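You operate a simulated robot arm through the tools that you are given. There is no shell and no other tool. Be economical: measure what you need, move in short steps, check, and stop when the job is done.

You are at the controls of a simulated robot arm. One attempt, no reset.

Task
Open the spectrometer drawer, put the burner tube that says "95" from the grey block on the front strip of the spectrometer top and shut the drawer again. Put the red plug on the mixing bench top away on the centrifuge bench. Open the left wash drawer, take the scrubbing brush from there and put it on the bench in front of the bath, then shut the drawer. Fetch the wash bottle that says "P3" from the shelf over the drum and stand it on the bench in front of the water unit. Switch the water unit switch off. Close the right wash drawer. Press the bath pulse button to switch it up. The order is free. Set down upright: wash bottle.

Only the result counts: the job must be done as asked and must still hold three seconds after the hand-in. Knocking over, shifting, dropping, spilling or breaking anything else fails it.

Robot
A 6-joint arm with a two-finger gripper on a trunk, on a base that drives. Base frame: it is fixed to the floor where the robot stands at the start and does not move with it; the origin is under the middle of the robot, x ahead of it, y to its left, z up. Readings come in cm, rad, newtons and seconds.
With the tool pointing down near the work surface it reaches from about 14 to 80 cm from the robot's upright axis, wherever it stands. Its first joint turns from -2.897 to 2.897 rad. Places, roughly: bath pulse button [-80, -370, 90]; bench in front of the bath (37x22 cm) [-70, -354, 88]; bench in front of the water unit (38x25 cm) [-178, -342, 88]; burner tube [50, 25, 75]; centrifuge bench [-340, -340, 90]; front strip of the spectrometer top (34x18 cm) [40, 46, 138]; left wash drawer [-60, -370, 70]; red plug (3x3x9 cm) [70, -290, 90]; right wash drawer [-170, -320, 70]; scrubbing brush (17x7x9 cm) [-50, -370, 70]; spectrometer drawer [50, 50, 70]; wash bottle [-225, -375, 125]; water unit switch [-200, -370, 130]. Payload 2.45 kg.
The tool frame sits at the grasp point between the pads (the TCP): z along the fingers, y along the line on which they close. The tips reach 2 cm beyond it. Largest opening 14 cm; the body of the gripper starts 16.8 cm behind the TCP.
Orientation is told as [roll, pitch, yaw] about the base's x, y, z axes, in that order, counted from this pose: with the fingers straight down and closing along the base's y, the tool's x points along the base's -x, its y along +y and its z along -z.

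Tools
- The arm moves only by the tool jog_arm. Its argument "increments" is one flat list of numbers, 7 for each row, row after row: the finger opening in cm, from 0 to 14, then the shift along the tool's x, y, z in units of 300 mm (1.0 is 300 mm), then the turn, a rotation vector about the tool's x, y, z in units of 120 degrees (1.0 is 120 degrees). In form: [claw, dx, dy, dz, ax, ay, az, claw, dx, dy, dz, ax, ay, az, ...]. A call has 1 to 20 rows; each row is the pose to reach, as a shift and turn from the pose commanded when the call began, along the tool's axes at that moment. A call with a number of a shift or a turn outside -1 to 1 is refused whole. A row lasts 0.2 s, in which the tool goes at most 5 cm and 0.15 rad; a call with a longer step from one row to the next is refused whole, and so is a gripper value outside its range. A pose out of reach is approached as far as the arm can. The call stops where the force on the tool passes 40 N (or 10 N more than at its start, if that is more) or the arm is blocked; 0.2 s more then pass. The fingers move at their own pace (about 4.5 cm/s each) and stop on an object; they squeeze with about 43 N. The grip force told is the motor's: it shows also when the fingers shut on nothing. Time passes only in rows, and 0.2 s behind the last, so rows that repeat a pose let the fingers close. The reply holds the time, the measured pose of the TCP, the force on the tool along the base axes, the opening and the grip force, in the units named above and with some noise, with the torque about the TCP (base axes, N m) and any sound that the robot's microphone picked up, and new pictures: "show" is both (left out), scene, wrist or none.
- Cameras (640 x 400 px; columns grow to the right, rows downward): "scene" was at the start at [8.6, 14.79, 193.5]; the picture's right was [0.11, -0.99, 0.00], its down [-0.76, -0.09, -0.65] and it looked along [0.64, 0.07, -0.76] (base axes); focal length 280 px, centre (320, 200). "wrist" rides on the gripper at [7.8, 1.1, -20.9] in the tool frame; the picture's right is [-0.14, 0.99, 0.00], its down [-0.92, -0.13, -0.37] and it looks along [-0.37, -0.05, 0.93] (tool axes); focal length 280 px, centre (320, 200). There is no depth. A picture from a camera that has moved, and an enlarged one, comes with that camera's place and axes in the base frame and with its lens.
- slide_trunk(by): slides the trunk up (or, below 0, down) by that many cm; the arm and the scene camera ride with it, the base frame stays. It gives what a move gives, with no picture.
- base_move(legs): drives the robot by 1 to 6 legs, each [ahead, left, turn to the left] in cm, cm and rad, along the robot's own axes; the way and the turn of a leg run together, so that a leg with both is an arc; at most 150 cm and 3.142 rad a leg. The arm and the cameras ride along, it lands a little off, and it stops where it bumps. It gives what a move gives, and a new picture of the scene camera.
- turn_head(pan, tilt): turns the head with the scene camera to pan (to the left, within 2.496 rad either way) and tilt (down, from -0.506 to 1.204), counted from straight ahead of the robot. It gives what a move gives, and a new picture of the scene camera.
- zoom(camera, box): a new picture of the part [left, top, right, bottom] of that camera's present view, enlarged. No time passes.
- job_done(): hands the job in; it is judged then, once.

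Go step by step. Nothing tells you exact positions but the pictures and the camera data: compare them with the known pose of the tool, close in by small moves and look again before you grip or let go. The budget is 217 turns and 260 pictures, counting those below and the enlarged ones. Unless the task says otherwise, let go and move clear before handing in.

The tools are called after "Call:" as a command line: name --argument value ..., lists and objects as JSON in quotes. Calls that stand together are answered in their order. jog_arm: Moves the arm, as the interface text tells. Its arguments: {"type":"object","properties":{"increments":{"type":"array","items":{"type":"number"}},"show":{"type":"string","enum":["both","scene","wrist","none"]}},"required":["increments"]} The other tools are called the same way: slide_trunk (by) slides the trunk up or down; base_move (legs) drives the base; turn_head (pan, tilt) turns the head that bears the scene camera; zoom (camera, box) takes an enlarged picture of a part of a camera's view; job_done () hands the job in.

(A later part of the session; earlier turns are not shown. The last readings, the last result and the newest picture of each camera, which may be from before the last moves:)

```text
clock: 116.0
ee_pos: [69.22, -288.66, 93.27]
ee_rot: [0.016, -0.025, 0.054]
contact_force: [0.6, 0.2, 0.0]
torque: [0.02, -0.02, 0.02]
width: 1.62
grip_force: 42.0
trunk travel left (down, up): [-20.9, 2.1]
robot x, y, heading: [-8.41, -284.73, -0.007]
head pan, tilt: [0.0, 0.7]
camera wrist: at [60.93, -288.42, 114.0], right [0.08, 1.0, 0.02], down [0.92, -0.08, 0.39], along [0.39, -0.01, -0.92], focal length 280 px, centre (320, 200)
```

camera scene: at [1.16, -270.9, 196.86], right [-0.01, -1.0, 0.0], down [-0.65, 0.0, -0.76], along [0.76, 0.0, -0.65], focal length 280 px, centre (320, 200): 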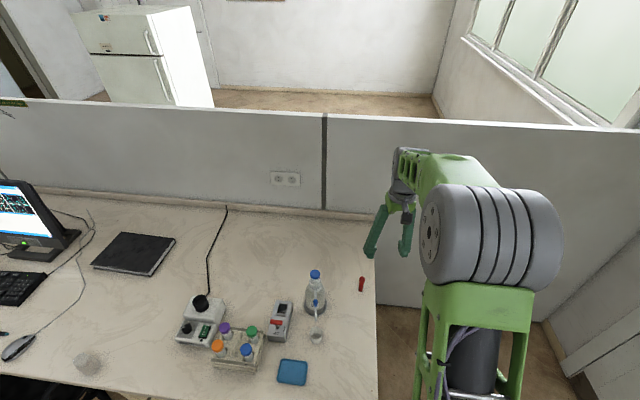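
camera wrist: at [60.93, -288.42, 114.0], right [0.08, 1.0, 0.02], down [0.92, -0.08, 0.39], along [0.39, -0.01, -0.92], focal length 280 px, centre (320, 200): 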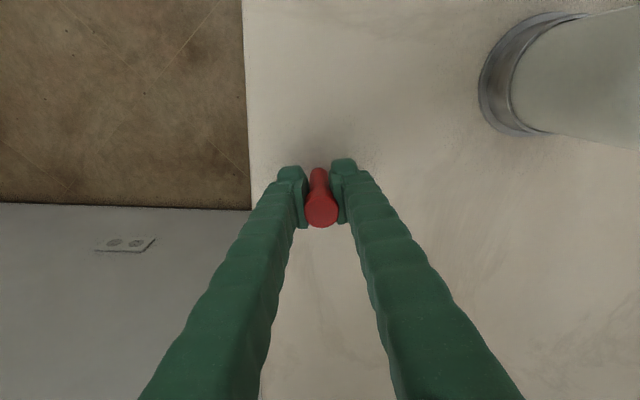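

The plug is gripped. Lifting and retracting.

Call:
jog_arm --increments '[0, 0, 0, -0.1, 0, 0, 0, 0, 0, 0, -0.25, 0, 0, 0, 0, 0, 0, -0.4, 0, 0, 0, 0, 0, 0, -0.55, 0, 0, 0, 0, 0, 0, -0.7, 0, 0, 0, 0, 0.08, 0, -0.82, 0, 0, 0, 0, 0.2, 0, -0.9, 0, 0, 0, 0, 0.34, 0, -0.95, 0, 0, 0, 0, 0.48, 0, -1, 0, 0, 0, 0, 0.62, 0, -1, 0, 0, 0, 0, 0.76, 0, -1, 0, 0, 0, 0, 0.9, 0, -1, 0, 0, 0, 0, 1, 0, -1, 0, 0, 0]' --show "wrist"

```text
clock: 118.8
ee_pos: [38.65, -290.75, 122.7]
ee_rot: [0.016, -0.027, 0.055]
contact_force: [-0.3, -0.8, -0.5]
torque: [0.0, 0.0, -0.02]
width: 1.8
grip_force: 42.7
trunk travel left (down, up): [-20.9, 2.1]
robot x, y, heading: [-8.77, -284.97, -0.007]
head pan, tilt: [0.0, 0.7]
camera wrist: at [30.32, -290.57, 143.4], right [0.08, 1.0, 0.02], down [0.92, -0.08, 0.39], along [0.39, -0.01, -0.92], focal length 280 px, centre (320, 200)
```

wrist: 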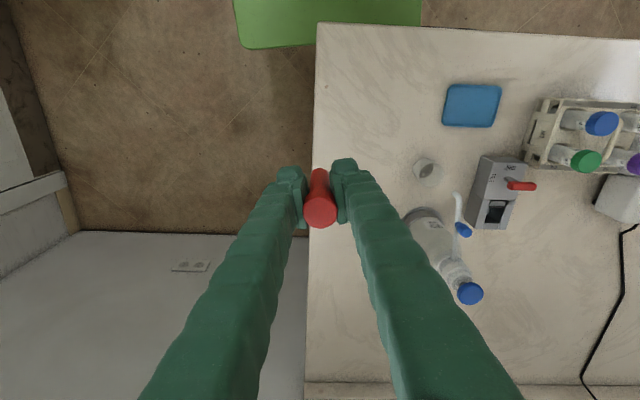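

Plug in hand. I'll drive along the corridor between the table and the wash bench, looking as I go.

Call:
base_move --legs '[[0, 30, 0], [-130, 0, 0]]'

Call:
turn_head --pan -2.4 --tilt 0.5

Call:
turn_head --pan -2.4 --tilt 0.5

```text
clock: 128.2
ee_pos: [-90.95, -259.64, 122.58]
ee_rot: [0.016, -0.025, 0.049]
contact_force: [-0.1, -0.3, -0.1]
torque: [0.02, -0.04, 0.01]
width: 1.78
grip_force: 42.9
trunk travel left (down, up): [-20.9, 2.1]
robot x, y, heading: [-138.03, -253.48, -0.013]
head pan, tilt: [0.0, 0.7]
camera scene: at [-128.58, -239.62, 196.87], right [-0.01, -1.0, 0.0], down [-0.64, 0.01, -0.77], along [0.77, -0.01, -0.64], focal length 280 px, centre (320, 200)
```

scene: 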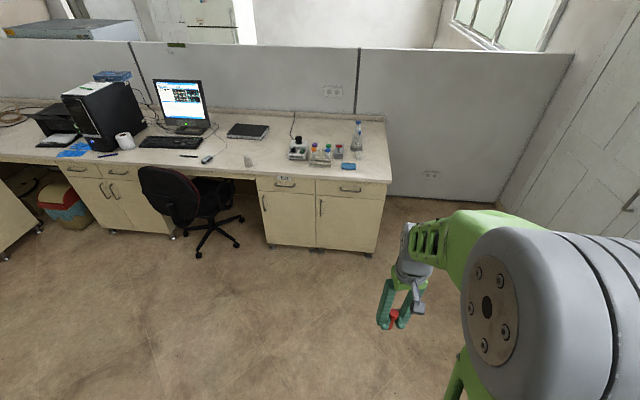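

```text
clock: 130.4
ee_pos: [-90.85, -259.69, 122.53]
ee_rot: [0.015, -0.025, 0.049]
contact_force: [-0.7, 0.4, -0.1]
torque: [-0.03, -0.01, -0.01]
width: 1.77
grip_force: 43.1
trunk travel left (down, up): [-20.9, 2.1]
robot x, y, heading: [-138.08, -253.59, -0.004]
head pan, tilt: [-2.4, 0.499]
camera scene: at [-143.8, -245.61, 198.64], right [-0.67, 0.74, 0.0], down [0.36, 0.32, -0.88], along [-0.65, -0.59, -0.48], focal length 280 px, centre (320, 200)
```

scene: 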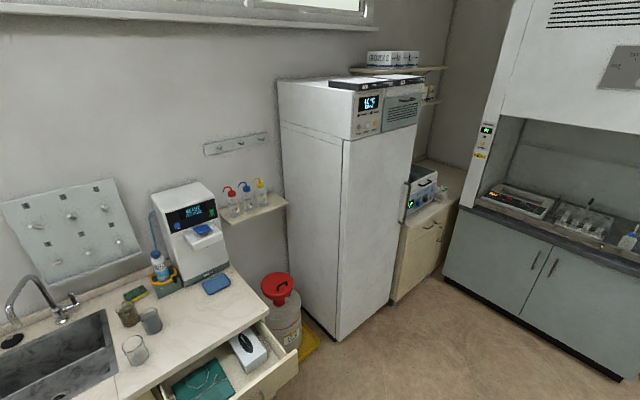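

```text
clock: 131.0
ee_pos: [-90.97, -259.69, 122.62]
ee_rot: [0.016, -0.025, 0.048]
contact_force: [0.5, 0.4, -0.1]
torque: [0.01, 0.0, 0.02]
width: 1.8
grip_force: 43.4
trunk travel left (down, up): [-20.9, 2.1]
robot x, y, heading: [-138.1, -253.24, -0.006]
head pan, tilt: [-2.4, 0.499]
camera scene: at [-143.8, -245.61, 198.64], right [-0.67, 0.74, 0.0], down [0.36, 0.32, -0.88], along [-0.65, -0.59, -0.48], focal length 280 px, centre (320, 200)
```

scene: 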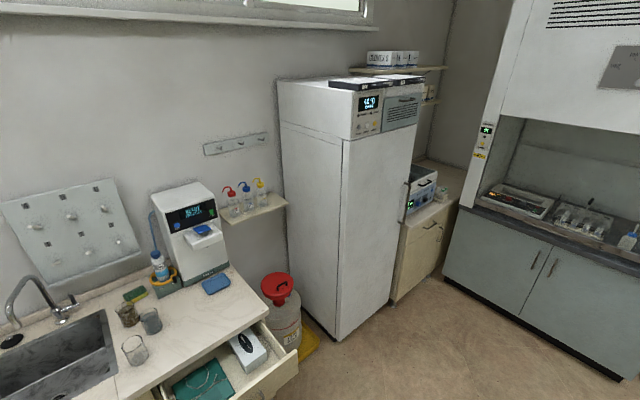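

Now I see the water unit, the three wash bottles on the shelf, the drum, the fridge and the centrifuge bench. I'll drive on to the centrifuge bench and face it.

Call:
base_move --legs '[[-95, 0, 0], [-95, 0, 0], [0, 0, -1.57]]'

Call:
turn_head --pan 0.0 --tilt 0.6

Call:
turn_head --pan -0.2 --tilt 0.65

```text
clock: 141.9
ee_pos: [-285.35, -272.87, 122.63]
ee_rot: [0.017, -0.026, -0.292]
contact_force: [-0.2, 0.1, 0.1]
torque: [-0.02, 0.03, -0.03]
width: 1.82
grip_force: 43.0
trunk travel left (down, up): [-20.9, 2.1]
robot x, y, heading: [-327.81, -251.3, -0.353]
head pan, tilt: [-2.4, 0.499]
stopped in leg 3: the robot was blocked; the commanded pose is now the measured one
camera scene: at [-330.41, -241.86, 198.65], right [-0.38, 0.93, 0.0], down [0.44, 0.18, -0.88], along [-0.81, -0.33, -0.48], focal length 280 px, centre (320, 200)
```

scene: 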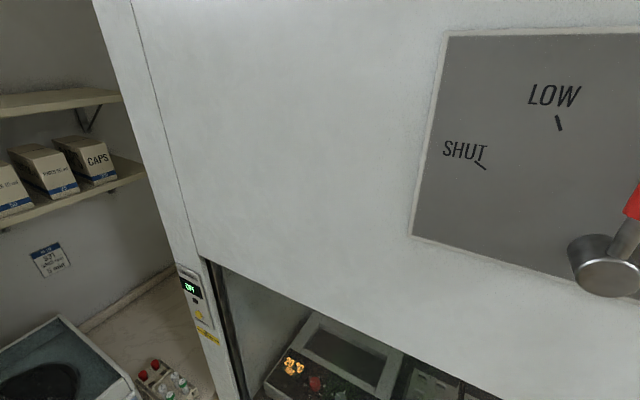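

```text
clock: 144.1
ee_pos: [-285.56, -272.71, 122.69]
ee_rot: [0.016, -0.025, -0.292]
contact_force: [0.0, 0.4, -0.2]
torque: [-0.04, -0.01, 0.01]
width: 1.8
grip_force: 43.2
trunk travel left (down, up): [-20.9, 2.1]
robot x, y, heading: [-327.87, -251.01, -0.349]
head pan, tilt: [0.0, 0.6]
camera scene: at [-313.84, -241.41, 197.73], right [-0.35, -0.94, 0.0], down [-0.53, 0.2, -0.83], along [0.77, -0.28, -0.56], focal length 280 px, centre (320, 200)
```

scene: 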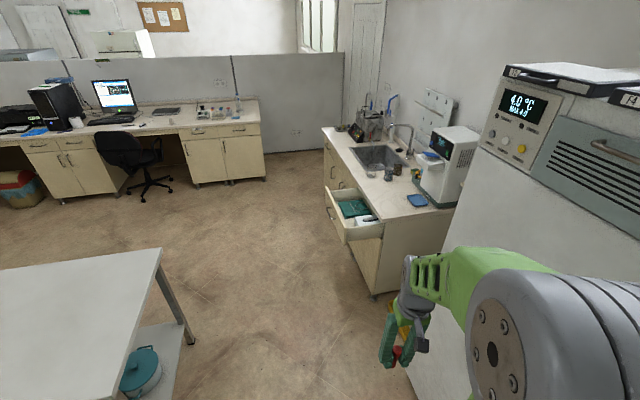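

```text
clock: 144.8
ee_pos: [-285.49, -272.83, 122.66]
ee_rot: [0.016, -0.024, -0.293]
contact_force: [1.1, 0.2, 0.4]
torque: [-0.02, 0.02, -0.02]
width: 1.78
grip_force: 43.1
trunk travel left (down, up): [-20.9, 2.1]
robot x, y, heading: [-328.13, -250.61, -0.355]
head pan, tilt: [-0.201, 0.649]
camera scene: at [-314.75, -242.91, 197.31], right [-0.52, -0.85, 0.0], down [-0.51, 0.32, -0.8], along [0.68, -0.42, -0.6], focal length 280 px, centre (320, 200)
```

scene: 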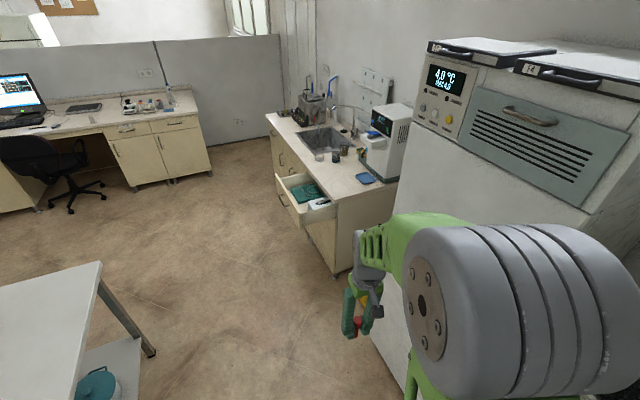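

The turn was blocked, probably because the back touched the hood. I'll move away from the hood and a bit back, then finish the turn.

Call:
base_move --legs '[[10.4, 12.3, 0], [0, 0, -1.217]]'

Call:
turn_head --pan -0.3 --tilt 0.65

```text
clock: 149.6
ee_pos: [-319.57, -290.13, 122.61]
ee_rot: [0.016, -0.024, -1.509]
contact_force: [0.0, -0.3, -0.6]
torque: [0.02, 0.0, 0.04]
width: 1.8
grip_force: 43.1
trunk travel left (down, up): [-20.9, 2.1]
robot x, y, heading: [-313.64, -243.46, -1.568]
head pan, tilt: [-0.201, 0.649]
camera scene: at [-301.7, -252.6, 197.31], right [-0.98, 0.2, 0.0], down [0.12, 0.59, -0.8], along [-0.16, -0.78, -0.6], focal length 280 px, centre (320, 200)
```

scene: 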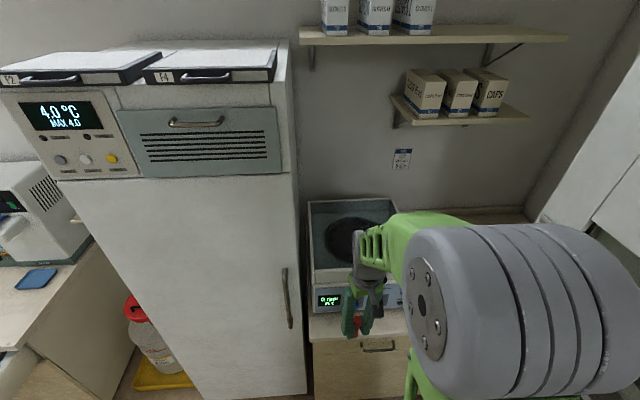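

```text
clock: 150.3
ee_pos: [-319.64, -290.19, 122.78]
ee_rot: [0.015, -0.022, -1.509]
contact_force: [-0.7, 0.3, -0.2]
torque: [0.01, -0.04, 0.01]
width: 1.8
grip_force: 42.9
trunk travel left (down, up): [-20.9, 2.1]
robot x, y, heading: [-313.85, -243.0, -1.57]
head pan, tilt: [-0.3, 0.649]
camera scene: at [-302.51, -252.39, 197.3], right [-0.96, 0.29, 0.0], down [0.18, 0.58, -0.8], along [-0.23, -0.76, -0.6], focal length 280 px, centre (320, 200)
```

scene: 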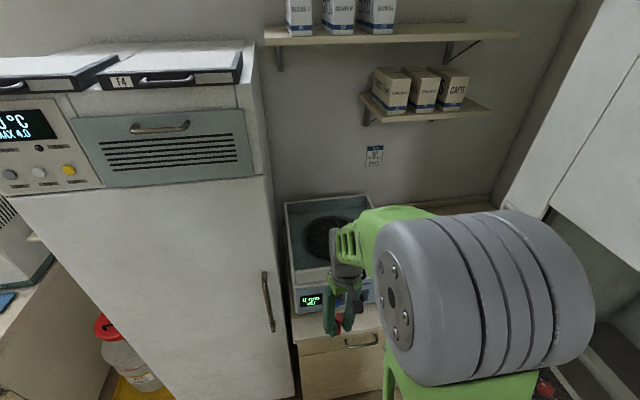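

Call:
jog_arm --increments '[0, 0, 0, -0.1, 0, 0, 0, 0, 0, -0.13, -0.2, 0, 0, 0, 0, 0, -0.26, -0.3, 0, 0, 0, 0, 0, -0.39, -0.4, 0, 0, 0, 0, 0, -0.5, -0.5, 0, 0, 0]' --show "both"

```text
clock: 151.5
ee_pos: [-334.92, -290.65, 137.32]
ee_rot: [0.014, -0.025, -1.51]
contact_force: [-0.3, -0.7, -0.7]
torque: [-0.01, -0.02, 0.02]
width: 1.77
grip_force: 43.5
trunk travel left (down, up): [-20.9, 2.1]
robot x, y, heading: [-313.92, -243.45, -1.567]
head pan, tilt: [-0.3, 0.649]
camera scene: at [-302.57, -252.35, 197.31], right [-0.96, 0.29, 0.0], down [0.18, 0.58, -0.8], along [-0.23, -0.76, -0.6], focal length 280 px, centre (320, 200)
camera wrist: at [-334.61, -282.46, 158.17], right [1.0, -0.08, 0.02], down [-0.08, -0.92, 0.39], along [-0.01, -0.39, -0.92], focal length 280 px, centre (320, 200)
```

scene: 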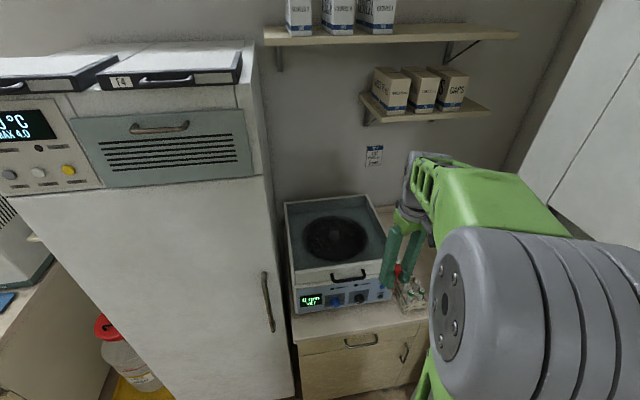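
wrist: 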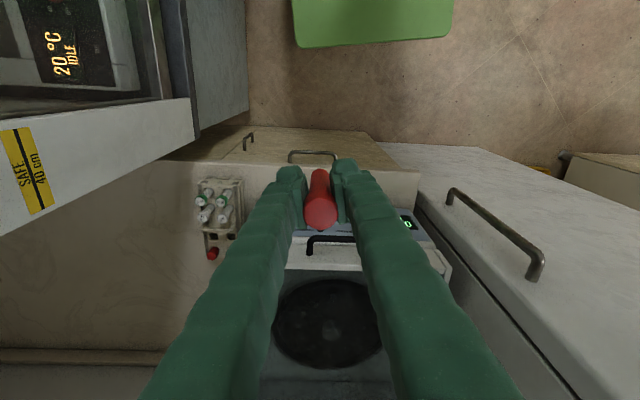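

There is a free strip about 11 cm deep in front of the centrifuge. I'll move over it at about (-330, -309.5) and check.

Call:
jog_arm --increments '[0, -0.1, 0.02, 0.1, 0, 0, 0, 0, -0.2, 0.04, 0.2, 0, 0, 0, 0, -0.3, 0.06, 0.3, 0, 0, 0, 0, -0.4, 0.08, 0.4, 0, 0, 0, 0, -0.5, 0.1, 0.5, 0, 0, 0, 0, -0.6, 0.12, 0.6, 0, 0, 0, 0, -0.642, 0.128, 0.72, 0, 0, 0, 0, -0.642, 0.128, 0.86, 0, 0, 0]' --show "both"

```text
clock: 153.1
ee_pos: [-329.55, -310.05, 117.81]
ee_rot: [0.016, -0.027, -1.51]
contact_force: [1.1, 4.0, 10.1]
torque: [0.14, -0.02, 0.01]
width: 1.81
grip_force: 43.0
trunk travel left (down, up): [-20.9, 2.1]
robot x, y, heading: [-313.9, -243.07, -1.569]
head pan, tilt: [-0.3, 0.649]
stopped in row 7: the force on the tool passed its limit at 46 N (the readings are from after the stop); the commanded pose is now the measured one
camera scene: at [-302.5, -252.32, 197.32], right [-0.96, 0.29, 0.0], down [0.18, 0.58, -0.8], along [-0.23, -0.76, -0.6], focal length 280 px, centre (320, 200)
camera wrist: at [-329.23, -301.6, 138.59], right [1.0, -0.08, 0.02], down [-0.08, -0.92, 0.39], along [-0.01, -0.39, -0.92], focal length 280 px, centre (320, 200)
```

scene: 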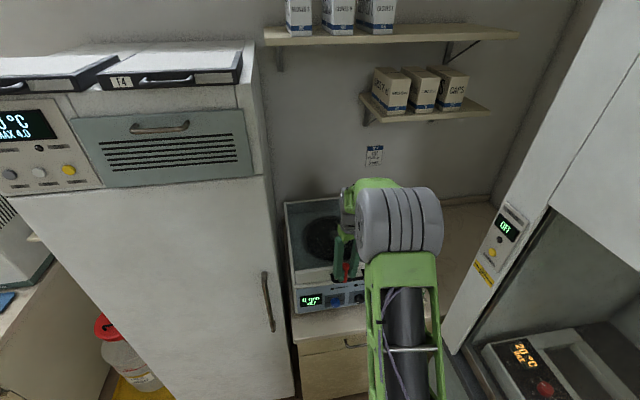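
wrist: 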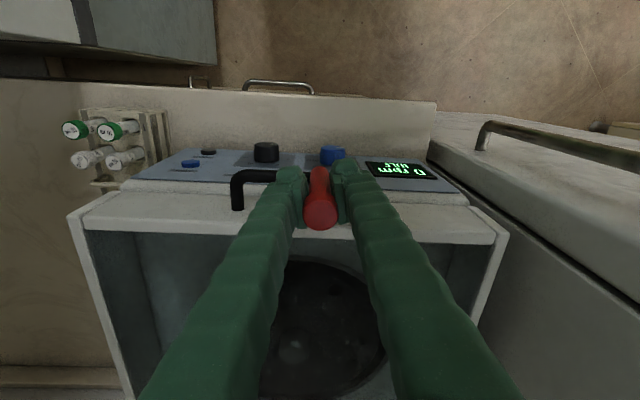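

The plug touched the centrifuge's lid handle. I'll rise at once, then go to x≈-320, y≈-307.3, clear of the handle.

Call:
jog_arm --increments '[0, 0, 0, -0.08, 0, 0, 0, 0, 0, 0, -0.2, 0, 0, 0, 0, 0.036, 0.12, -0.25, 0, 0, 0, 0, 0.072, 0.24, -0.25, 0, 0, 0, 0, 0.072, 0.323, -0.25, 0, 0, 0]' --show "both"

Call:
zoom --camera "scene" --box '[260, 180, 440, 340]'

```text
clock: 154.3
ee_pos: [-320.0, -306.97, 125.23]
ee_rot: [0.014, -0.026, -1.509]
contact_force: [-0.2, 0.3, -1.3]
torque: [0.0, -0.02, 0.03]
width: 1.78
grip_force: 42.9
trunk travel left (down, up): [-20.9, 2.1]
robot x, y, heading: [-313.73, -243.31, -1.571]
head pan, tilt: [-0.3, 0.649]
camera scene: at [-302.42, -252.39, 197.3], right [-0.96, 0.29, 0.0], down [0.18, 0.58, -0.8], along [-0.23, -0.76, -0.6], focal length 280 px, centre (320, 200)
camera wrist: at [-319.69, -298.71, 146.11], right [1.0, -0.08, 0.02], down [-0.08, -0.92, 0.39], along [-0.01, -0.39, -0.92], focal length 280 px, centre (320, 200)
```

scene: 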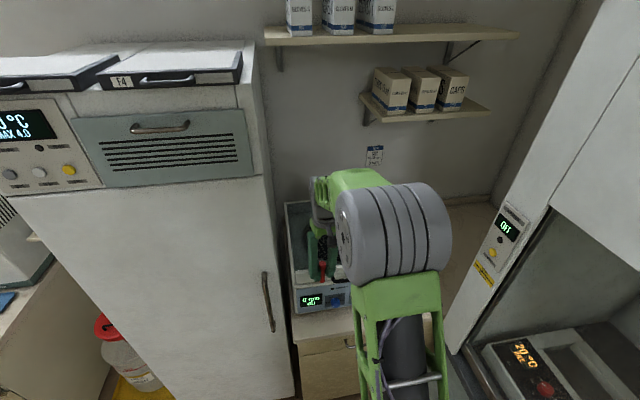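
wrist: 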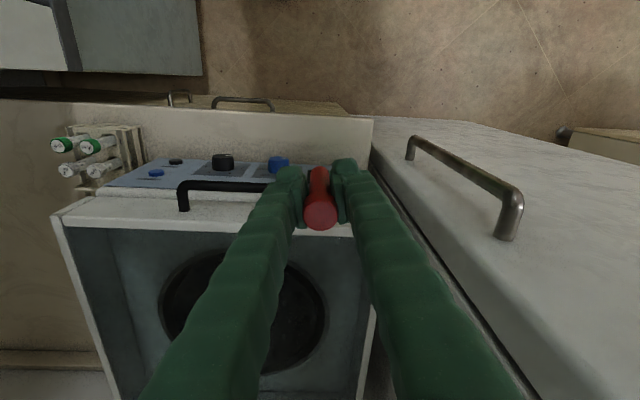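

```text
2.50 times, centred on (350, 260) of scene
camera zoom: at [-302.42, -252.39, 197.3], right [-0.96, 0.29, 0.0], down [0.18, 0.58, -0.8], along [-0.23, -0.76, -0.6], focal length 699 px, centre (245, 50)
```

zoom: 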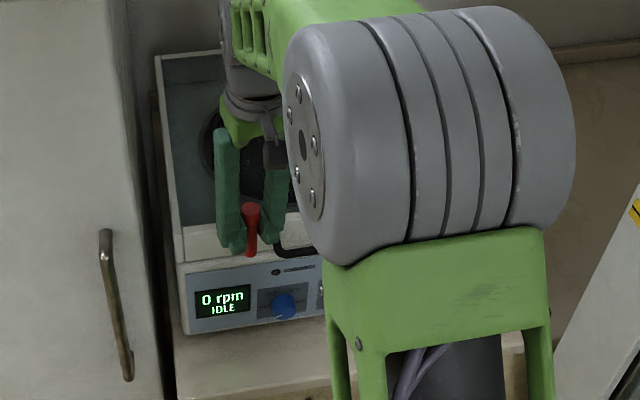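

Call:
jog_arm --increments '[0, -0.04, 0, 0.05, 0, 0, 0, 0, -0.04, 0, 0.18, 0, 0, 0, 0, -0.04, 0, 0.31, 0, 0, 0, 0, -0.04, 0, 0.44, 0, 0, 0, 0, -0.04, 0, 0.57, 0, 0, 0, 0, -0.04, 0, 0.7, 0, 0, 0, 0, -0.04, 0, 0.83, 0, 0, 0, 0, -0.04, 0, 0.93, 0, 0, 0]' --show "wrist"

Call:
zoom --camera "scene" --box '[260, 180, 440, 340]'

```text
clock: 156.1
ee_pos: [-319.5, -308.89, 97.37]
ee_rot: [0.016, -0.027, -1.509]
contact_force: [-0.2, 0.3, -0.3]
torque: [0.02, 0.01, 0.03]
width: 1.8
grip_force: 43.0
trunk travel left (down, up): [-20.9, 2.1]
robot x, y, heading: [-313.81, -243.06, -1.571]
head pan, tilt: [-0.3, 0.649]
camera wrist: at [-319.31, -300.59, 118.13], right [1.0, -0.08, 0.02], down [-0.08, -0.92, 0.39], along [-0.01, -0.39, -0.92], focal length 280 px, centre (320, 200)
```

wrist: 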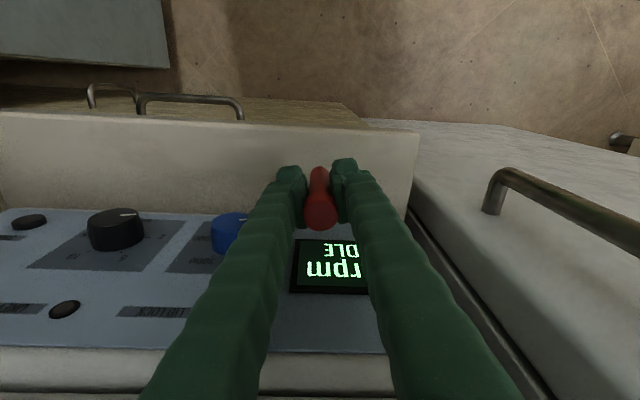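

```text
2.50 times, centred on (350, 260) of scene
camera zoom: at [-302.52, -252.46, 197.3], right [-0.96, 0.29, 0.0], down [0.18, 0.58, -0.8], along [-0.23, -0.76, -0.6], focal length 699 px, centre (245, 50)
```

zoom: 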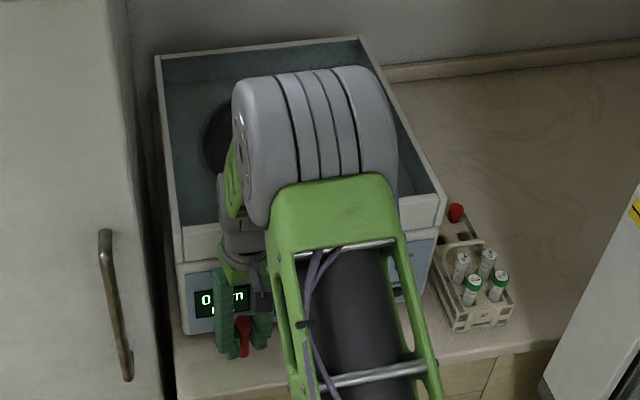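

Call:
jog_arm --increments '[0, 0.01, 0, 0.04, 0, 0, 0, 0, 0.01, 0, 0.08, 0, 0, 0, 0, 0.01, 0, 0.1, 0, 0, 0, 0, 0.01, 0, 0.115, 0, 0, 0, 0, 0.01, 0, 0.13, 0, 0, 0]' --show "wrist"

Call:
zoom --camera "scene" --box '[300, 270, 380, 330]'

```text
clock: 157.3
ee_pos: [-319.58, -308.83, 93.57]
ee_rot: [0.016, -0.025, -1.511]
contact_force: [0.4, 0.3, -1.1]
torque: [-0.01, -0.01, 0.0]
width: 1.78
grip_force: 43.2
trunk travel left (down, up): [-20.9, 2.1]
robot x, y, heading: [-313.8, -242.99, -1.571]
head pan, tilt: [-0.3, 0.649]
camera wrist: at [-319.24, -300.44, 114.31], right [1.0, -0.08, 0.02], down [-0.08, -0.92, 0.39], along [-0.01, -0.39, -0.92], focal length 280 px, centre (320, 200)
```

wrist: 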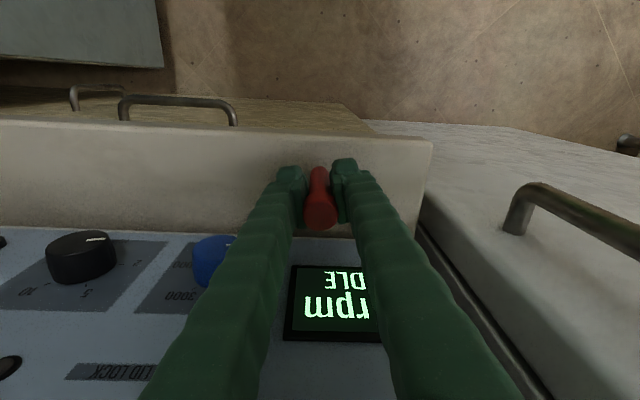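

```text
6.67 times, centred on (340, 300) of scene
camera zoom: at [-302.51, -252.41, 197.3], right [-0.96, 0.29, 0.0], down [0.18, 0.58, -0.8], along [-0.23, -0.76, -0.6], focal length 1864 px, centre (187, -467)
```

zoom: 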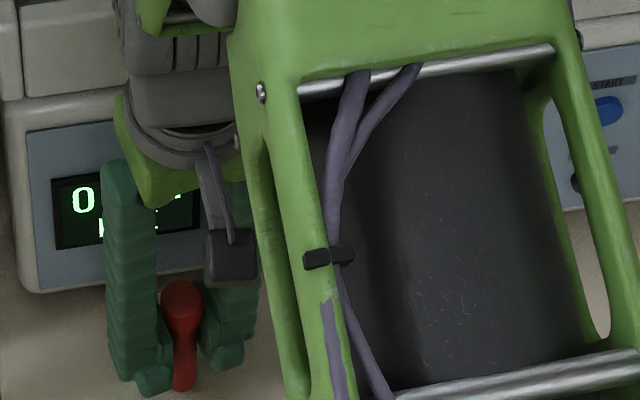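

Call:
jog_arm --increments '[0, 0, 0, 0.012, 0, 0, 0, 0, 0, 0, 0.024, 0, 0, 0, 0, 0, 0, 0.036, 0, 0, 0, 0, 0, 0, 0.048, 0, 0, 0]' --show "none"

```text
clock: 158.2
ee_pos: [-319.59, -308.8, 92.87]
ee_rot: [0.015, -0.03, -1.51]
contact_force: [0.7, 8.7, 22.3]
torque: [0.34, 0.01, 0.01]
width: 1.8
grip_force: 42.8
trunk travel left (down, up): [-20.9, 2.1]
robot x, y, heading: [-313.77, -243.05, -1.564]
head pan, tilt: [-0.3, 0.649]
stopped in row 4: the force on the tool passed its limit at 44 N (the readings are from after the stop); the commanded pose is now the measured one
```

Contact with the bench. Releasing and rising.

Call:
jog_arm --increments '[2.2, 0, 0, -0.008, 0, 0, 0, 4.5, 0, 0, -0.008, 0, 0, 0, 4.5, 0, 0, -0.008, 0, 0, 0, 4.5, 0, 0, -0.06, 0, 0, 0, 4.5, 0, 0, -0.18, 0, 0, 0, 4.5, 0, 0, -0.33, 0, 0, 0, 4.5, 0.05, 0, -0.48, 0, 0, 0, 4.5, 0.15, 0, -0.6, 0, 0, 0, 4.5, 0.3, 0, -0.65, 0, 0, 0]' --show "both"

```text
clock: 160.2
ee_pos: [-320.5, -299.2, 111.9]
ee_rot: [0.015, -0.03, -1.509]
contact_force: [-0.6, 1.2, 0.2]
torque: [-0.05, 0.0, 0.0]
width: 4.49
grip_force: 0.1
trunk travel left (down, up): [-20.9, 2.1]
robot x, y, heading: [-314.12, -242.96, -1.568]
head pan, tilt: [-0.3, 0.649]
camera scene: at [-302.52, -252.19, 197.32], right [-0.96, 0.29, 0.0], down [0.18, 0.58, -0.8], along [-0.23, -0.76, -0.6], focal length 280 px, centre (320, 200)
camera wrist: at [-320.22, -290.82, 132.63], right [1.0, -0.08, 0.02], down [-0.08, -0.92, 0.39], along [-0.01, -0.39, -0.92], focal length 280 px, centre (320, 200)
```

scene: 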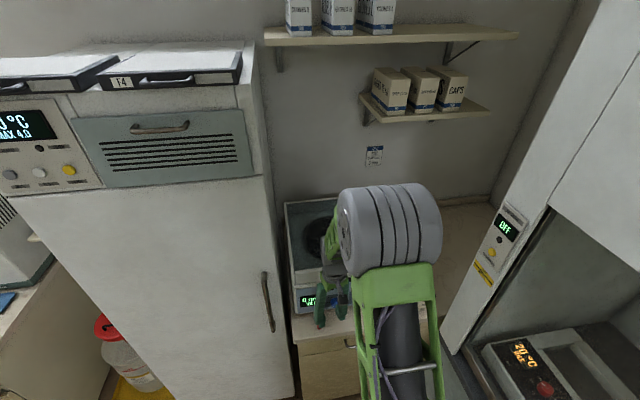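
wrist: 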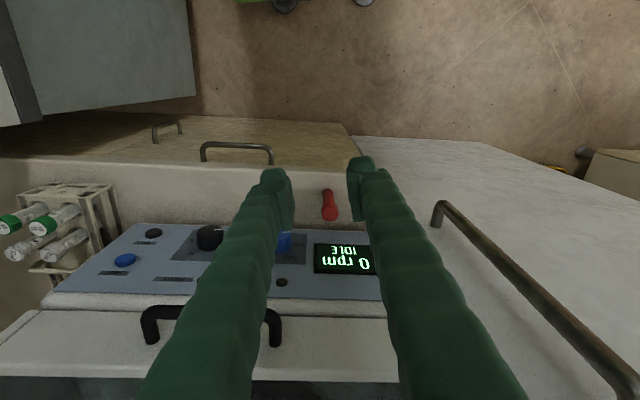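

The plug stands on the centrifuge bench. Next I'll retract and drive to the right wash drawer to push it shut.

Call:
jog_arm --increments '[0, 0.1, 0, -0.1, 0, 0, 0, 0, 0.2, 0, -0.2, 0, 0, 0, 0, 0.3, 0, -0.3, 0, 0, 0, 0, 0.42, 0, -0.4, 0, 0, 0]' --show "none"

Call:
base_move --legs '[[0, 70, 0], [0, 70, 0]]'

Call:
turn_head --pan 0.0 --tilt 0.75

```text
clock: 161.2
ee_pos: [-321.45, -286.16, 123.58]
ee_rot: [0.013, -0.03, -1.509]
contact_force: [0.0, 1.5, 0.4]
torque: [-0.05, -0.01, 0.01]
width: 0.0
grip_force: 29.4
trunk travel left (down, up): [-20.9, 2.1]
robot x, y, heading: [-313.9, -242.95, -1.566]
head pan, tilt: [-0.3, 0.649]
```

```text
clock: 173.9
ee_pos: [-181.17, -285.57, 123.33]
ee_rot: [0.015, -0.03, -1.501]
contact_force: [0.5, -0.2, -0.2]
torque: [0.0, 0.01, 0.0]
width: 0.0
grip_force: 29.2
trunk travel left (down, up): [-20.9, 2.1]
robot x, y, heading: [-173.97, -242.2, -1.565]
head pan, tilt: [-0.3, 0.649]
camera scene: at [-162.44, -251.45, 197.3], right [-0.96, 0.29, 0.0], down [0.17, 0.58, -0.8], along [-0.23, -0.76, -0.6], focal length 280 px, centre (320, 200)
```

scene: 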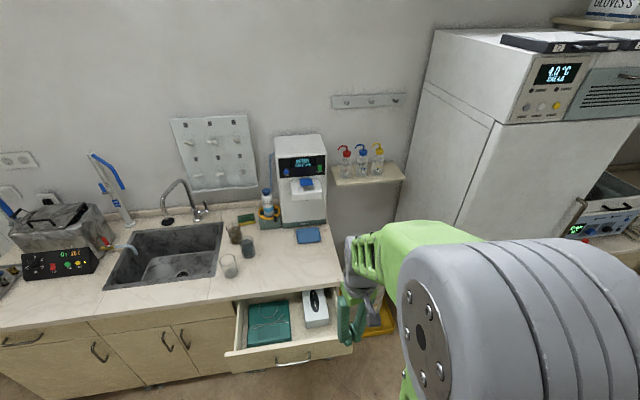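

```text
clock: 174.7
ee_pos: [-181.14, -285.61, 123.3]
ee_rot: [0.014, -0.03, -1.5]
contact_force: [-0.2, 0.5, -0.9]
torque: [0.01, 0.0, -0.03]
width: 0.01
grip_force: 29.3
trunk travel left (down, up): [-20.9, 2.1]
robot x, y, heading: [-173.97, -241.84, -1.564]
head pan, tilt: [0.0, 0.75]
camera scene: at [-159.9, -251.42, 196.45], right [-1.0, -0.01, 0.0], down [-0.01, 0.68, -0.73], along [0.01, -0.73, -0.68], focal length 280 px, centre (320, 200)
```

scene: 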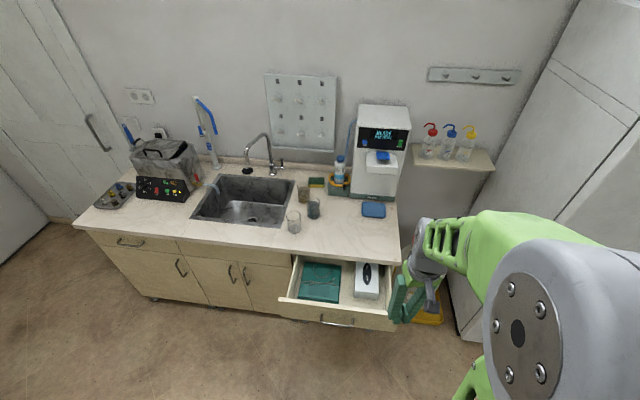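

The wash bench is turned about -0.12 rad from my axes, and the right drawer face is at about (-166, -305). I'll align with the bench and move closer.

Call:
base_move --legs '[[0, 0, -0.125], [8, 4, 0]]'

Call:
slide_trunk --by -18

Call:
jog_arm --increments '[0, 0, 0, 0, 0, -0.066, 0, 0, 0, 0, 0, 0, -0.132, 0, 0, 0, 0, 0, 0, -0.198, 0, 0, 0, 0, 0, 0, -0.264, 0, 0, 0, 0, 0, 0, -0.33, 0, 0, 0, 0, 0, 0, -0.396, 0]' --show "both"

```text
clock: 176.4
ee_pos: [-183.52, -292.8, 123.34]
ee_rot: [0.014, -0.029, -1.628]
contact_force: [0.2, -0.1, -0.5]
torque: [0.11, 0.02, -0.02]
width: 0.0
grip_force: 29.3
trunk travel left (down, up): [-20.9, 2.1]
robot x, y, heading: [-170.99, -250.67, -1.687]
head pan, tilt: [0.0, 0.75]
camera scene: at [-158.07, -261.66, 196.43], right [-0.99, 0.12, 0.0], down [0.08, 0.68, -0.73], along [-0.09, -0.73, -0.68], focal length 280 px, centre (320, 200)
```

scene: 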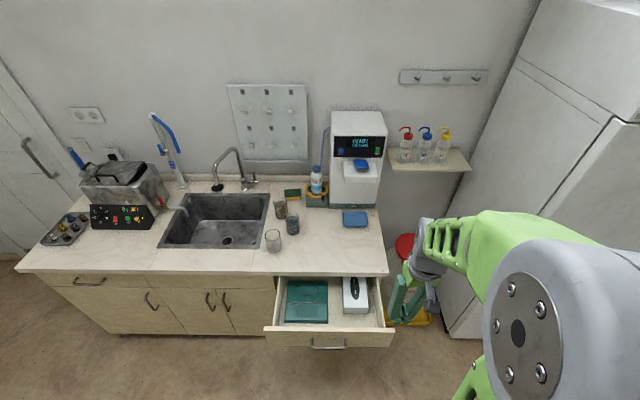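

```text
clock: 178.4
ee_pos: [-183.51, -292.62, 105.39]
ee_rot: [0.014, -0.029, -1.628]
contact_force: [-0.2, -0.3, -0.6]
torque: [0.0, 0.0, -0.01]
width: 0.0
grip_force: 29.1
trunk travel left (down, up): [-2.9, 20.1]
robot x, y, heading: [-170.81, -250.53, -1.692]
head pan, tilt: [0.0, 0.75]
```

```text
clock: 179.8
ee_pos: [-193.77, -301.7, 109.95]
ee_rot: [0.037, -0.845, -1.646]
contact_force: [0.5, -0.4, -0.6]
torque: [-0.02, -0.05, 0.06]
width: 0.0
grip_force: 29.5
out of reach, approached as far as the arm can: row 3, 4, 5, 6
trunk travel left (down, up): [-2.9, 20.1]
robot x, y, heading: [-171.09, -250.58, -1.691]
head pan, tilt: [0.0, 0.75]
camera scene: at [-158.38, -261.48, 178.45], right [-0.99, 0.12, 0.0], down [0.08, 0.68, -0.73], along [-0.08, -0.73, -0.68], focal length 280 px, centre (320, 200)
camera wrist: at [-191.78, -281.05, 118.03], right [0.98, -0.14, 0.13], down [-0.17, -0.33, 0.93], along [-0.09, -0.94, -0.34], focal length 280 px, centre (320, 200)
```

scene: 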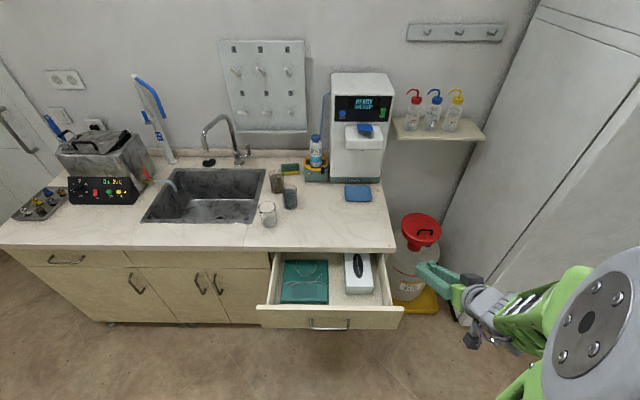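
wrist: 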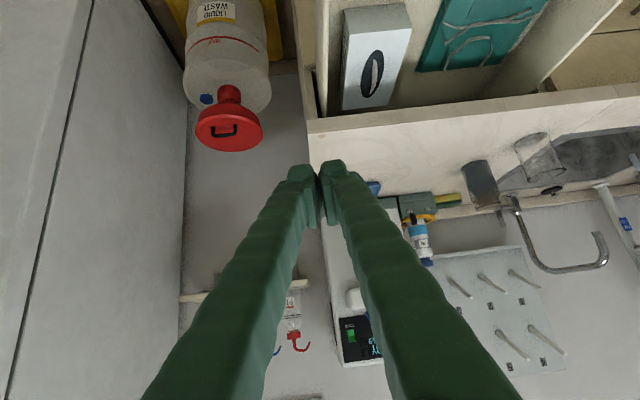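

Call:
jog_arm --increments '[0, 0.092, 0.11, 0.047, 0, 0, 0, 0, 0.185, 0.221, 0.093, 0, 0, 0, 0, 0.277, 0.331, 0.14, 0, 0, 0, 0, 0.37, 0.442, 0.186, 0, 0, 0, 0, 0.462, 0.552, 0.233, 0, 0, 0, 0, 0.552, 0.55, 0.335, 0, 0, 0, 0, 0.642, 0.548, 0.437, 0, 0, 0, 0, 0.731, 0.546, 0.54, 0, 0, 0, 0, 0.821, 0.544, 0.642, 0, 0, 0]' --show "both"

```text
clock: 181.8
ee_pos: [-175.28, -306.63, 85.01]
ee_rot: [0.257, -0.783, -1.811]
contact_force: [-2.8, -1.6, 13.2]
torque: [0.04, 0.07, 0.06]
width: 0.01
grip_force: 29.3
out of reach, approached as far as the arm can: row 1, 2, 3, 4, 5, 6, 7, 8, 9
trunk travel left (down, up): [-2.9, 20.1]
robot x, y, heading: [-170.99, -250.45, -1.687]
head pan, tilt: [0.0, 0.75]
camera scene: at [-158.15, -261.27, 178.49], right [-0.99, 0.12, 0.0], down [0.08, 0.68, -0.73], along [-0.09, -0.73, -0.68], focal length 280 px, centre (320, 200)
camera wrist: at [-174.59, -286.3, 94.11], right [0.95, -0.15, 0.28], down [-0.31, -0.36, 0.88], along [-0.03, -0.92, -0.39], focal length 280 px, centre (320, 200)
```

scene: 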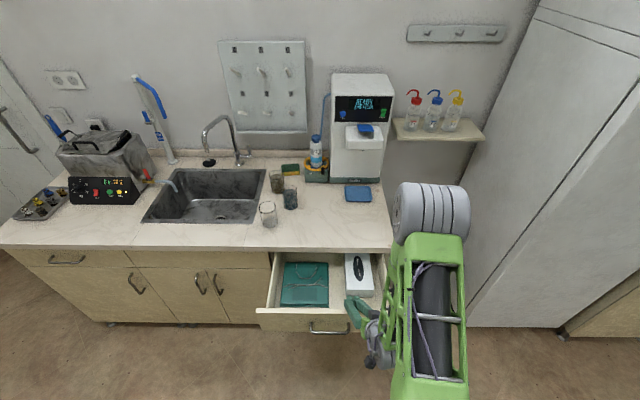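
wrist: 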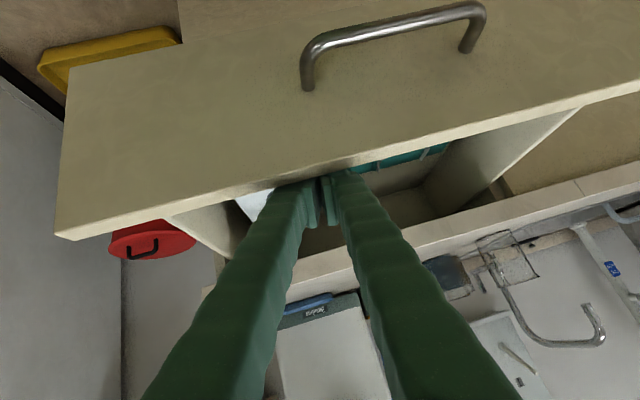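

The fold limit let the tips slip over the drawer front. I'll rise, back the base off, and come down in front of the face.

Call:
jog_arm --increments '[0, -0.06, 0, -0.06, 0, 0, 0, 0, -0.14, 0, -0.13, 0, 0, 0, 0, -0.22, 0, -0.2, 0, 0, 0, 0, -0.3, 0, -0.27, 0, 0, 0]' --show "none"

Call:
base_move --legs '[[-16, 0, 0]]'

```text
clock: 182.8
ee_pos: [-178.22, -309.62, 96.81]
ee_rot: [0.258, -0.78, -1.81]
contact_force: [0.9, 0.6, 0.7]
torque: [-0.03, 0.03, 0.01]
width: 0.0
grip_force: 29.5
out of reach, approached as far as the arm can: row 1, 2, 3, 4
trunk travel left (down, up): [-2.9, 20.1]
robot x, y, heading: [-171.27, -250.77, -1.689]
head pan, tilt: [0.0, 0.75]
```

```text
clock: 184.2
ee_pos: [-176.32, -293.98, 96.83]
ee_rot: [0.258, -0.779, -1.815]
contact_force: [-0.7, 0.4, -0.2]
torque: [0.01, -0.02, 0.02]
width: 0.0
grip_force: 29.4
trunk travel left (down, up): [-2.9, 20.1]
robot x, y, heading: [-169.14, -235.0, -1.688]
head pan, tilt: [0.0, 0.75]
camera scene: at [-156.29, -245.66, 178.45], right [-0.99, 0.12, 0.0], down [0.08, 0.68, -0.73], along [-0.09, -0.73, -0.68], focal length 280 px, centre (320, 200)
```

scene: 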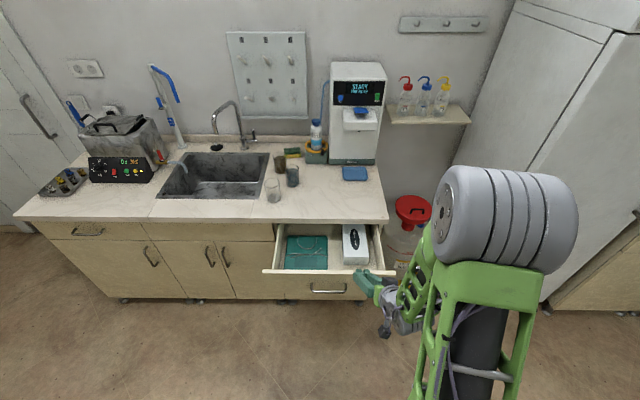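

Call:
jog_arm --increments '[0, 0.073, -0.023, 0.136, 0, 0, 0, 0, 0.146, -0.047, 0.273, 0, 0, 0, 0, 0.218, -0.07, 0.41, 0, 0, 0, 0, 0.291, -0.093, 0.546, 0, 0, 0]' --show "wrist"

```text
clock: 185.2
ee_pos: [-176.43, -299.56, 78.72]
ee_rot: [0.256, -0.778, -1.814]
contact_force: [0.1, 0.0, 0.2]
torque: [0.02, -0.02, -0.05]
width: 0.0
grip_force: 29.1
trunk travel left (down, up): [-2.9, 20.1]
robot x, y, heading: [-169.3, -235.37, -1.689]
head pan, tilt: [0.0, 0.75]
camera wrist: at [-175.6, -279.25, 87.98], right [0.95, -0.15, 0.28], down [-0.31, -0.36, 0.88], along [-0.03, -0.92, -0.39], focal length 280 px, centre (320, 200)
```

wrist: 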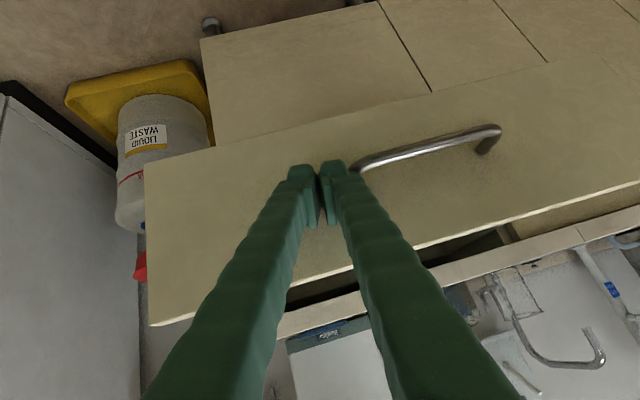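

Call:
jog_arm --increments '[0, -0.03, -0.06, 0.03, 0, 0, 0, 0, -0.1, -0.066, 0.1, 0, 0, 0, 0, -0.17, -0.072, 0.17, 0, 0, 0, 0, -0.24, -0.078, 0.24, 0, 0, 0, 0, -0.31, -0.084, 0.31, 0, 0, 0, 0, -0.38, -0.09, 0.38, 0, 0, 0, 0, -0.44, -0.095, 0.44, 0, 0, 0]' --show "both"

```text
clock: 186.8
ee_pos: [-180.28, -318.14, 78.43]
ee_rot: [0.256, -0.779, -1.811]
contact_force: [0.0, 0.0, 0.5]
torque: [0.01, -0.01, 0.01]
width: 0.0
grip_force: 29.7
trunk travel left (down, up): [-2.9, 20.1]
robot x, y, heading: [-168.88, -234.63, -1.69]
head pan, tilt: [0.0, 0.75]
camera scene: at [-156.31, -245.8, 178.44], right [-0.99, 0.12, 0.0], down [0.08, 0.68, -0.73], along [-0.09, -0.73, -0.68], focal length 280 px, centre (320, 200)
camera wrist: at [-179.54, -297.8, 87.62], right [0.95, -0.15, 0.28], down [-0.31, -0.36, 0.88], along [-0.03, -0.92, -0.39], focal length 280 px, centre (320, 200)
```

scene: 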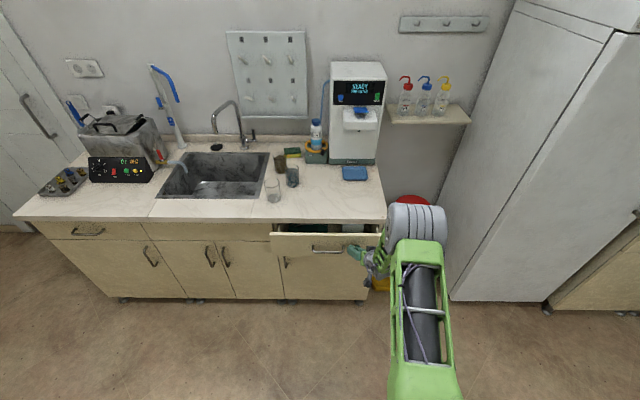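
wrist: 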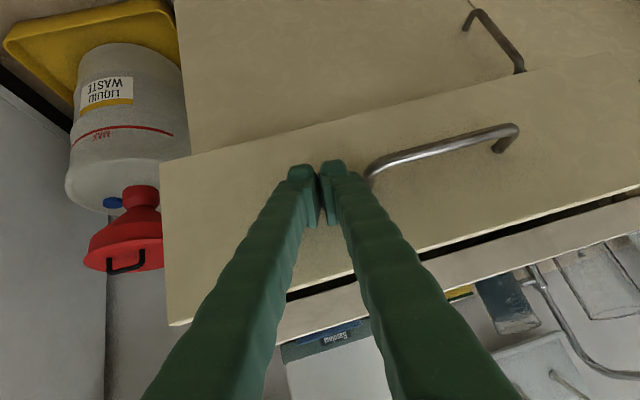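

Call:
jog_arm --increments '[0, -0.06, -0.005, 0.06, 0, 0, 0, 0, -0.11, -0.009, 0.11, 0, 0, 0, 0, -0.16, -0.013, 0.16, 0, 0, 0, 0, -0.2, -0.016, 0.2, 0, 0, 0, 0, -0.24, -0.019, 0.24, 0, 0, 0, 0, -0.28, -0.022, 0.28, 0, 0, 0]' --show "both"

```text
clock: 188.1
ee_pos: [-181.44, -327.79, 78.02]
ee_rot: [0.251, -0.767, -1.809]
contact_force: [3.9, 24.8, 12.0]
torque: [-0.26, 0.19, -0.24]
width: 0.0
grip_force: 28.9
trunk travel left (down, up): [-2.9, 20.1]
robot x, y, heading: [-168.86, -234.32, -1.688]
head pan, tilt: [0.0, 0.75]
stopped in row 6: the force on the tool passed its limit at 59 N (the readings are from after the stop); the commanded pose is now the measured one
camera scene: at [-156.25, -245.29, 178.48], right [-0.99, 0.12, 0.0], down [0.08, 0.68, -0.73], along [-0.09, -0.73, -0.68], focal length 280 px, centre (320, 200)
camera wrist: at [-180.74, -307.7, 87.46], right [0.95, -0.16, 0.27], down [-0.31, -0.37, 0.87], along [-0.03, -0.91, -0.4], focal length 280 px, centre (320, 200)
```

scene: 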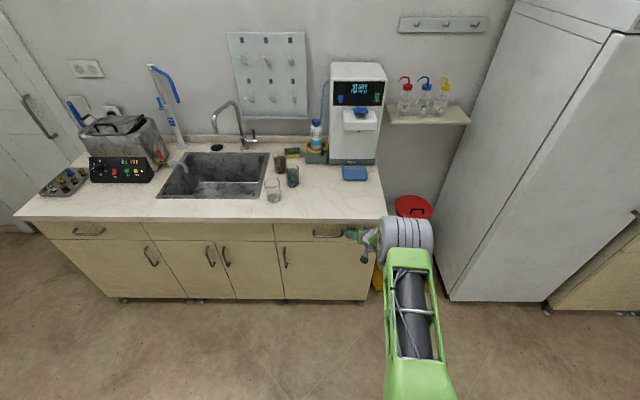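
wrist: 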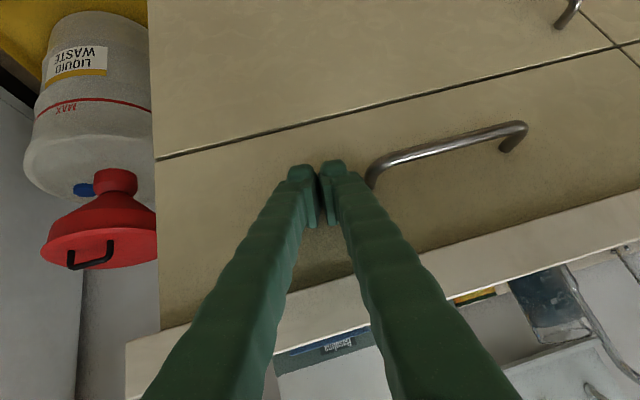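

The right drawer is shut. I'll retract and bring the tool upright.

Call:
jog_arm --increments '[0, 0.07, 0, -0.07, 0, 0, 0, 0, 0.16, 0, -0.16, 0, 0, 0, 0, 0.2, 0, -0.24, 0, 0, 0, 0, 0.15, 0, -0.34, 0, 0, 0, 0, 0.06, 0, -0.43, 0, 0, 0]' --show "none"

Call:
jog_arm --increments '[0, 0, 0, 0, 0.0153, 0.0617, 0, 0, 0, 0, 0, 0.0307, 0.123, 0, 0, 0, 0, 0, 0.046, 0.185, 0, 0, 0, 0, 0, 0.0613, 0.247, 0, 0, 0, 0, 0, 0.0767, 0.308, 0, 0, 0, 0, 0, 0.092, 0.37, -0.008]' --show "none"

Call:
slide_trunk --by 18

```text
clock: 189.3
ee_pos: [-182.18, -317.59, 85.68]
ee_rot: [0.254, -0.767, -1.812]
contact_force: [0.5, 0.3, 0.8]
torque: [0.01, -0.03, 0.01]
width: 0.02
grip_force: 29.0
trunk travel left (down, up): [-2.9, 20.1]
robot x, y, heading: [-168.58, -234.69, -1.697]
head pan, tilt: [0.0, 0.75]
```

```text
clock: 190.7
ee_pos: [-182.27, -317.72, 85.57]
ee_rot: [0.0, 0.002, -1.69]
contact_force: [0.7, -0.2, 0.4]
torque: [0.01, 0.03, -0.03]
width: 0.01
grip_force: 29.4
out of reach, approached as far as the arm can: row 2, 3
trunk travel left (down, up): [-2.9, 20.1]
robot x, y, heading: [-168.57, -234.94, -1.689]
head pan, tilt: [0.0, 0.75]
```

```text
clock: 192.7
ee_pos: [-182.21, -317.74, 103.67]
ee_rot: [0.003, 0.002, -1.69]
contact_force: [-0.7, -0.8, 0.4]
torque: [0.02, 0.03, 0.0]
width: 0.03
grip_force: 29.2
trunk travel left (down, up): [-20.9, 2.1]
robot x, y, heading: [-169.05, -234.84, -1.693]
head pan, tilt: [0.0, 0.75]
```

Call:
jog_arm --increments '[8, 0.15, 0, -0.02, 0, 0, 0, 8, 0.28, 0, -0.1, 0, 0, 0, 8, 0.4, 0, -0.2, 0, 0, 0, 8, 0.5, 0, -0.3, 0, 0, 0, 8, 0.5, 0, -0.42, 0, 0, 0, 8, 0.5, 0, -0.55, 0, 0, 0]' --show "scene"

Call:
zoom --camera "scene" --box '[320, 50, 480, 150]'

```text
clock: 194.1
ee_pos: [-180.51, -302.72, 120.18]
ee_rot: [0.0, -0.001, -1.689]
contact_force: [0.3, 0.2, 0.4]
torque: [-0.03, -0.03, -0.02]
width: 7.98
grip_force: 0.0
trunk travel left (down, up): [-20.9, 2.1]
robot x, y, heading: [-169.27, -234.77, -1.689]
head pan, tilt: [0.0, 0.75]
camera scene: at [-156.28, -245.58, 196.46], right [-0.99, 0.12, 0.0], down [0.08, 0.68, -0.73], along [-0.09, -0.73, -0.68], focal length 280 px, centre (320, 200)
```

scene: 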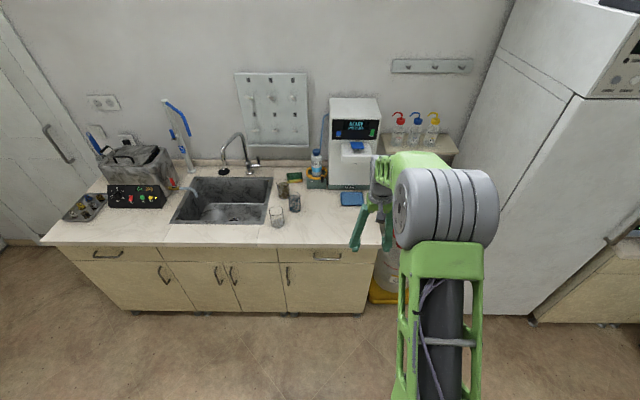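

```text
4.00 times, centred on (400, 100) of scene
camera zoom: at [-156.28, -245.58, 196.46], right [-0.99, 0.12, 0.0], down [0.08, 0.68, -0.73], along [-0.09, -0.73, -0.68], focal length 1118 px, centre (0, 600)
```

zoom: 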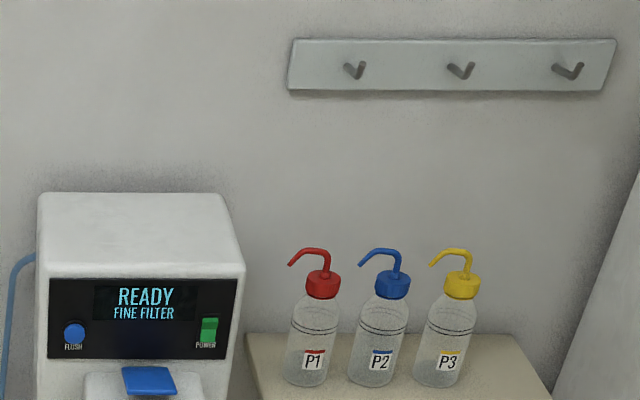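

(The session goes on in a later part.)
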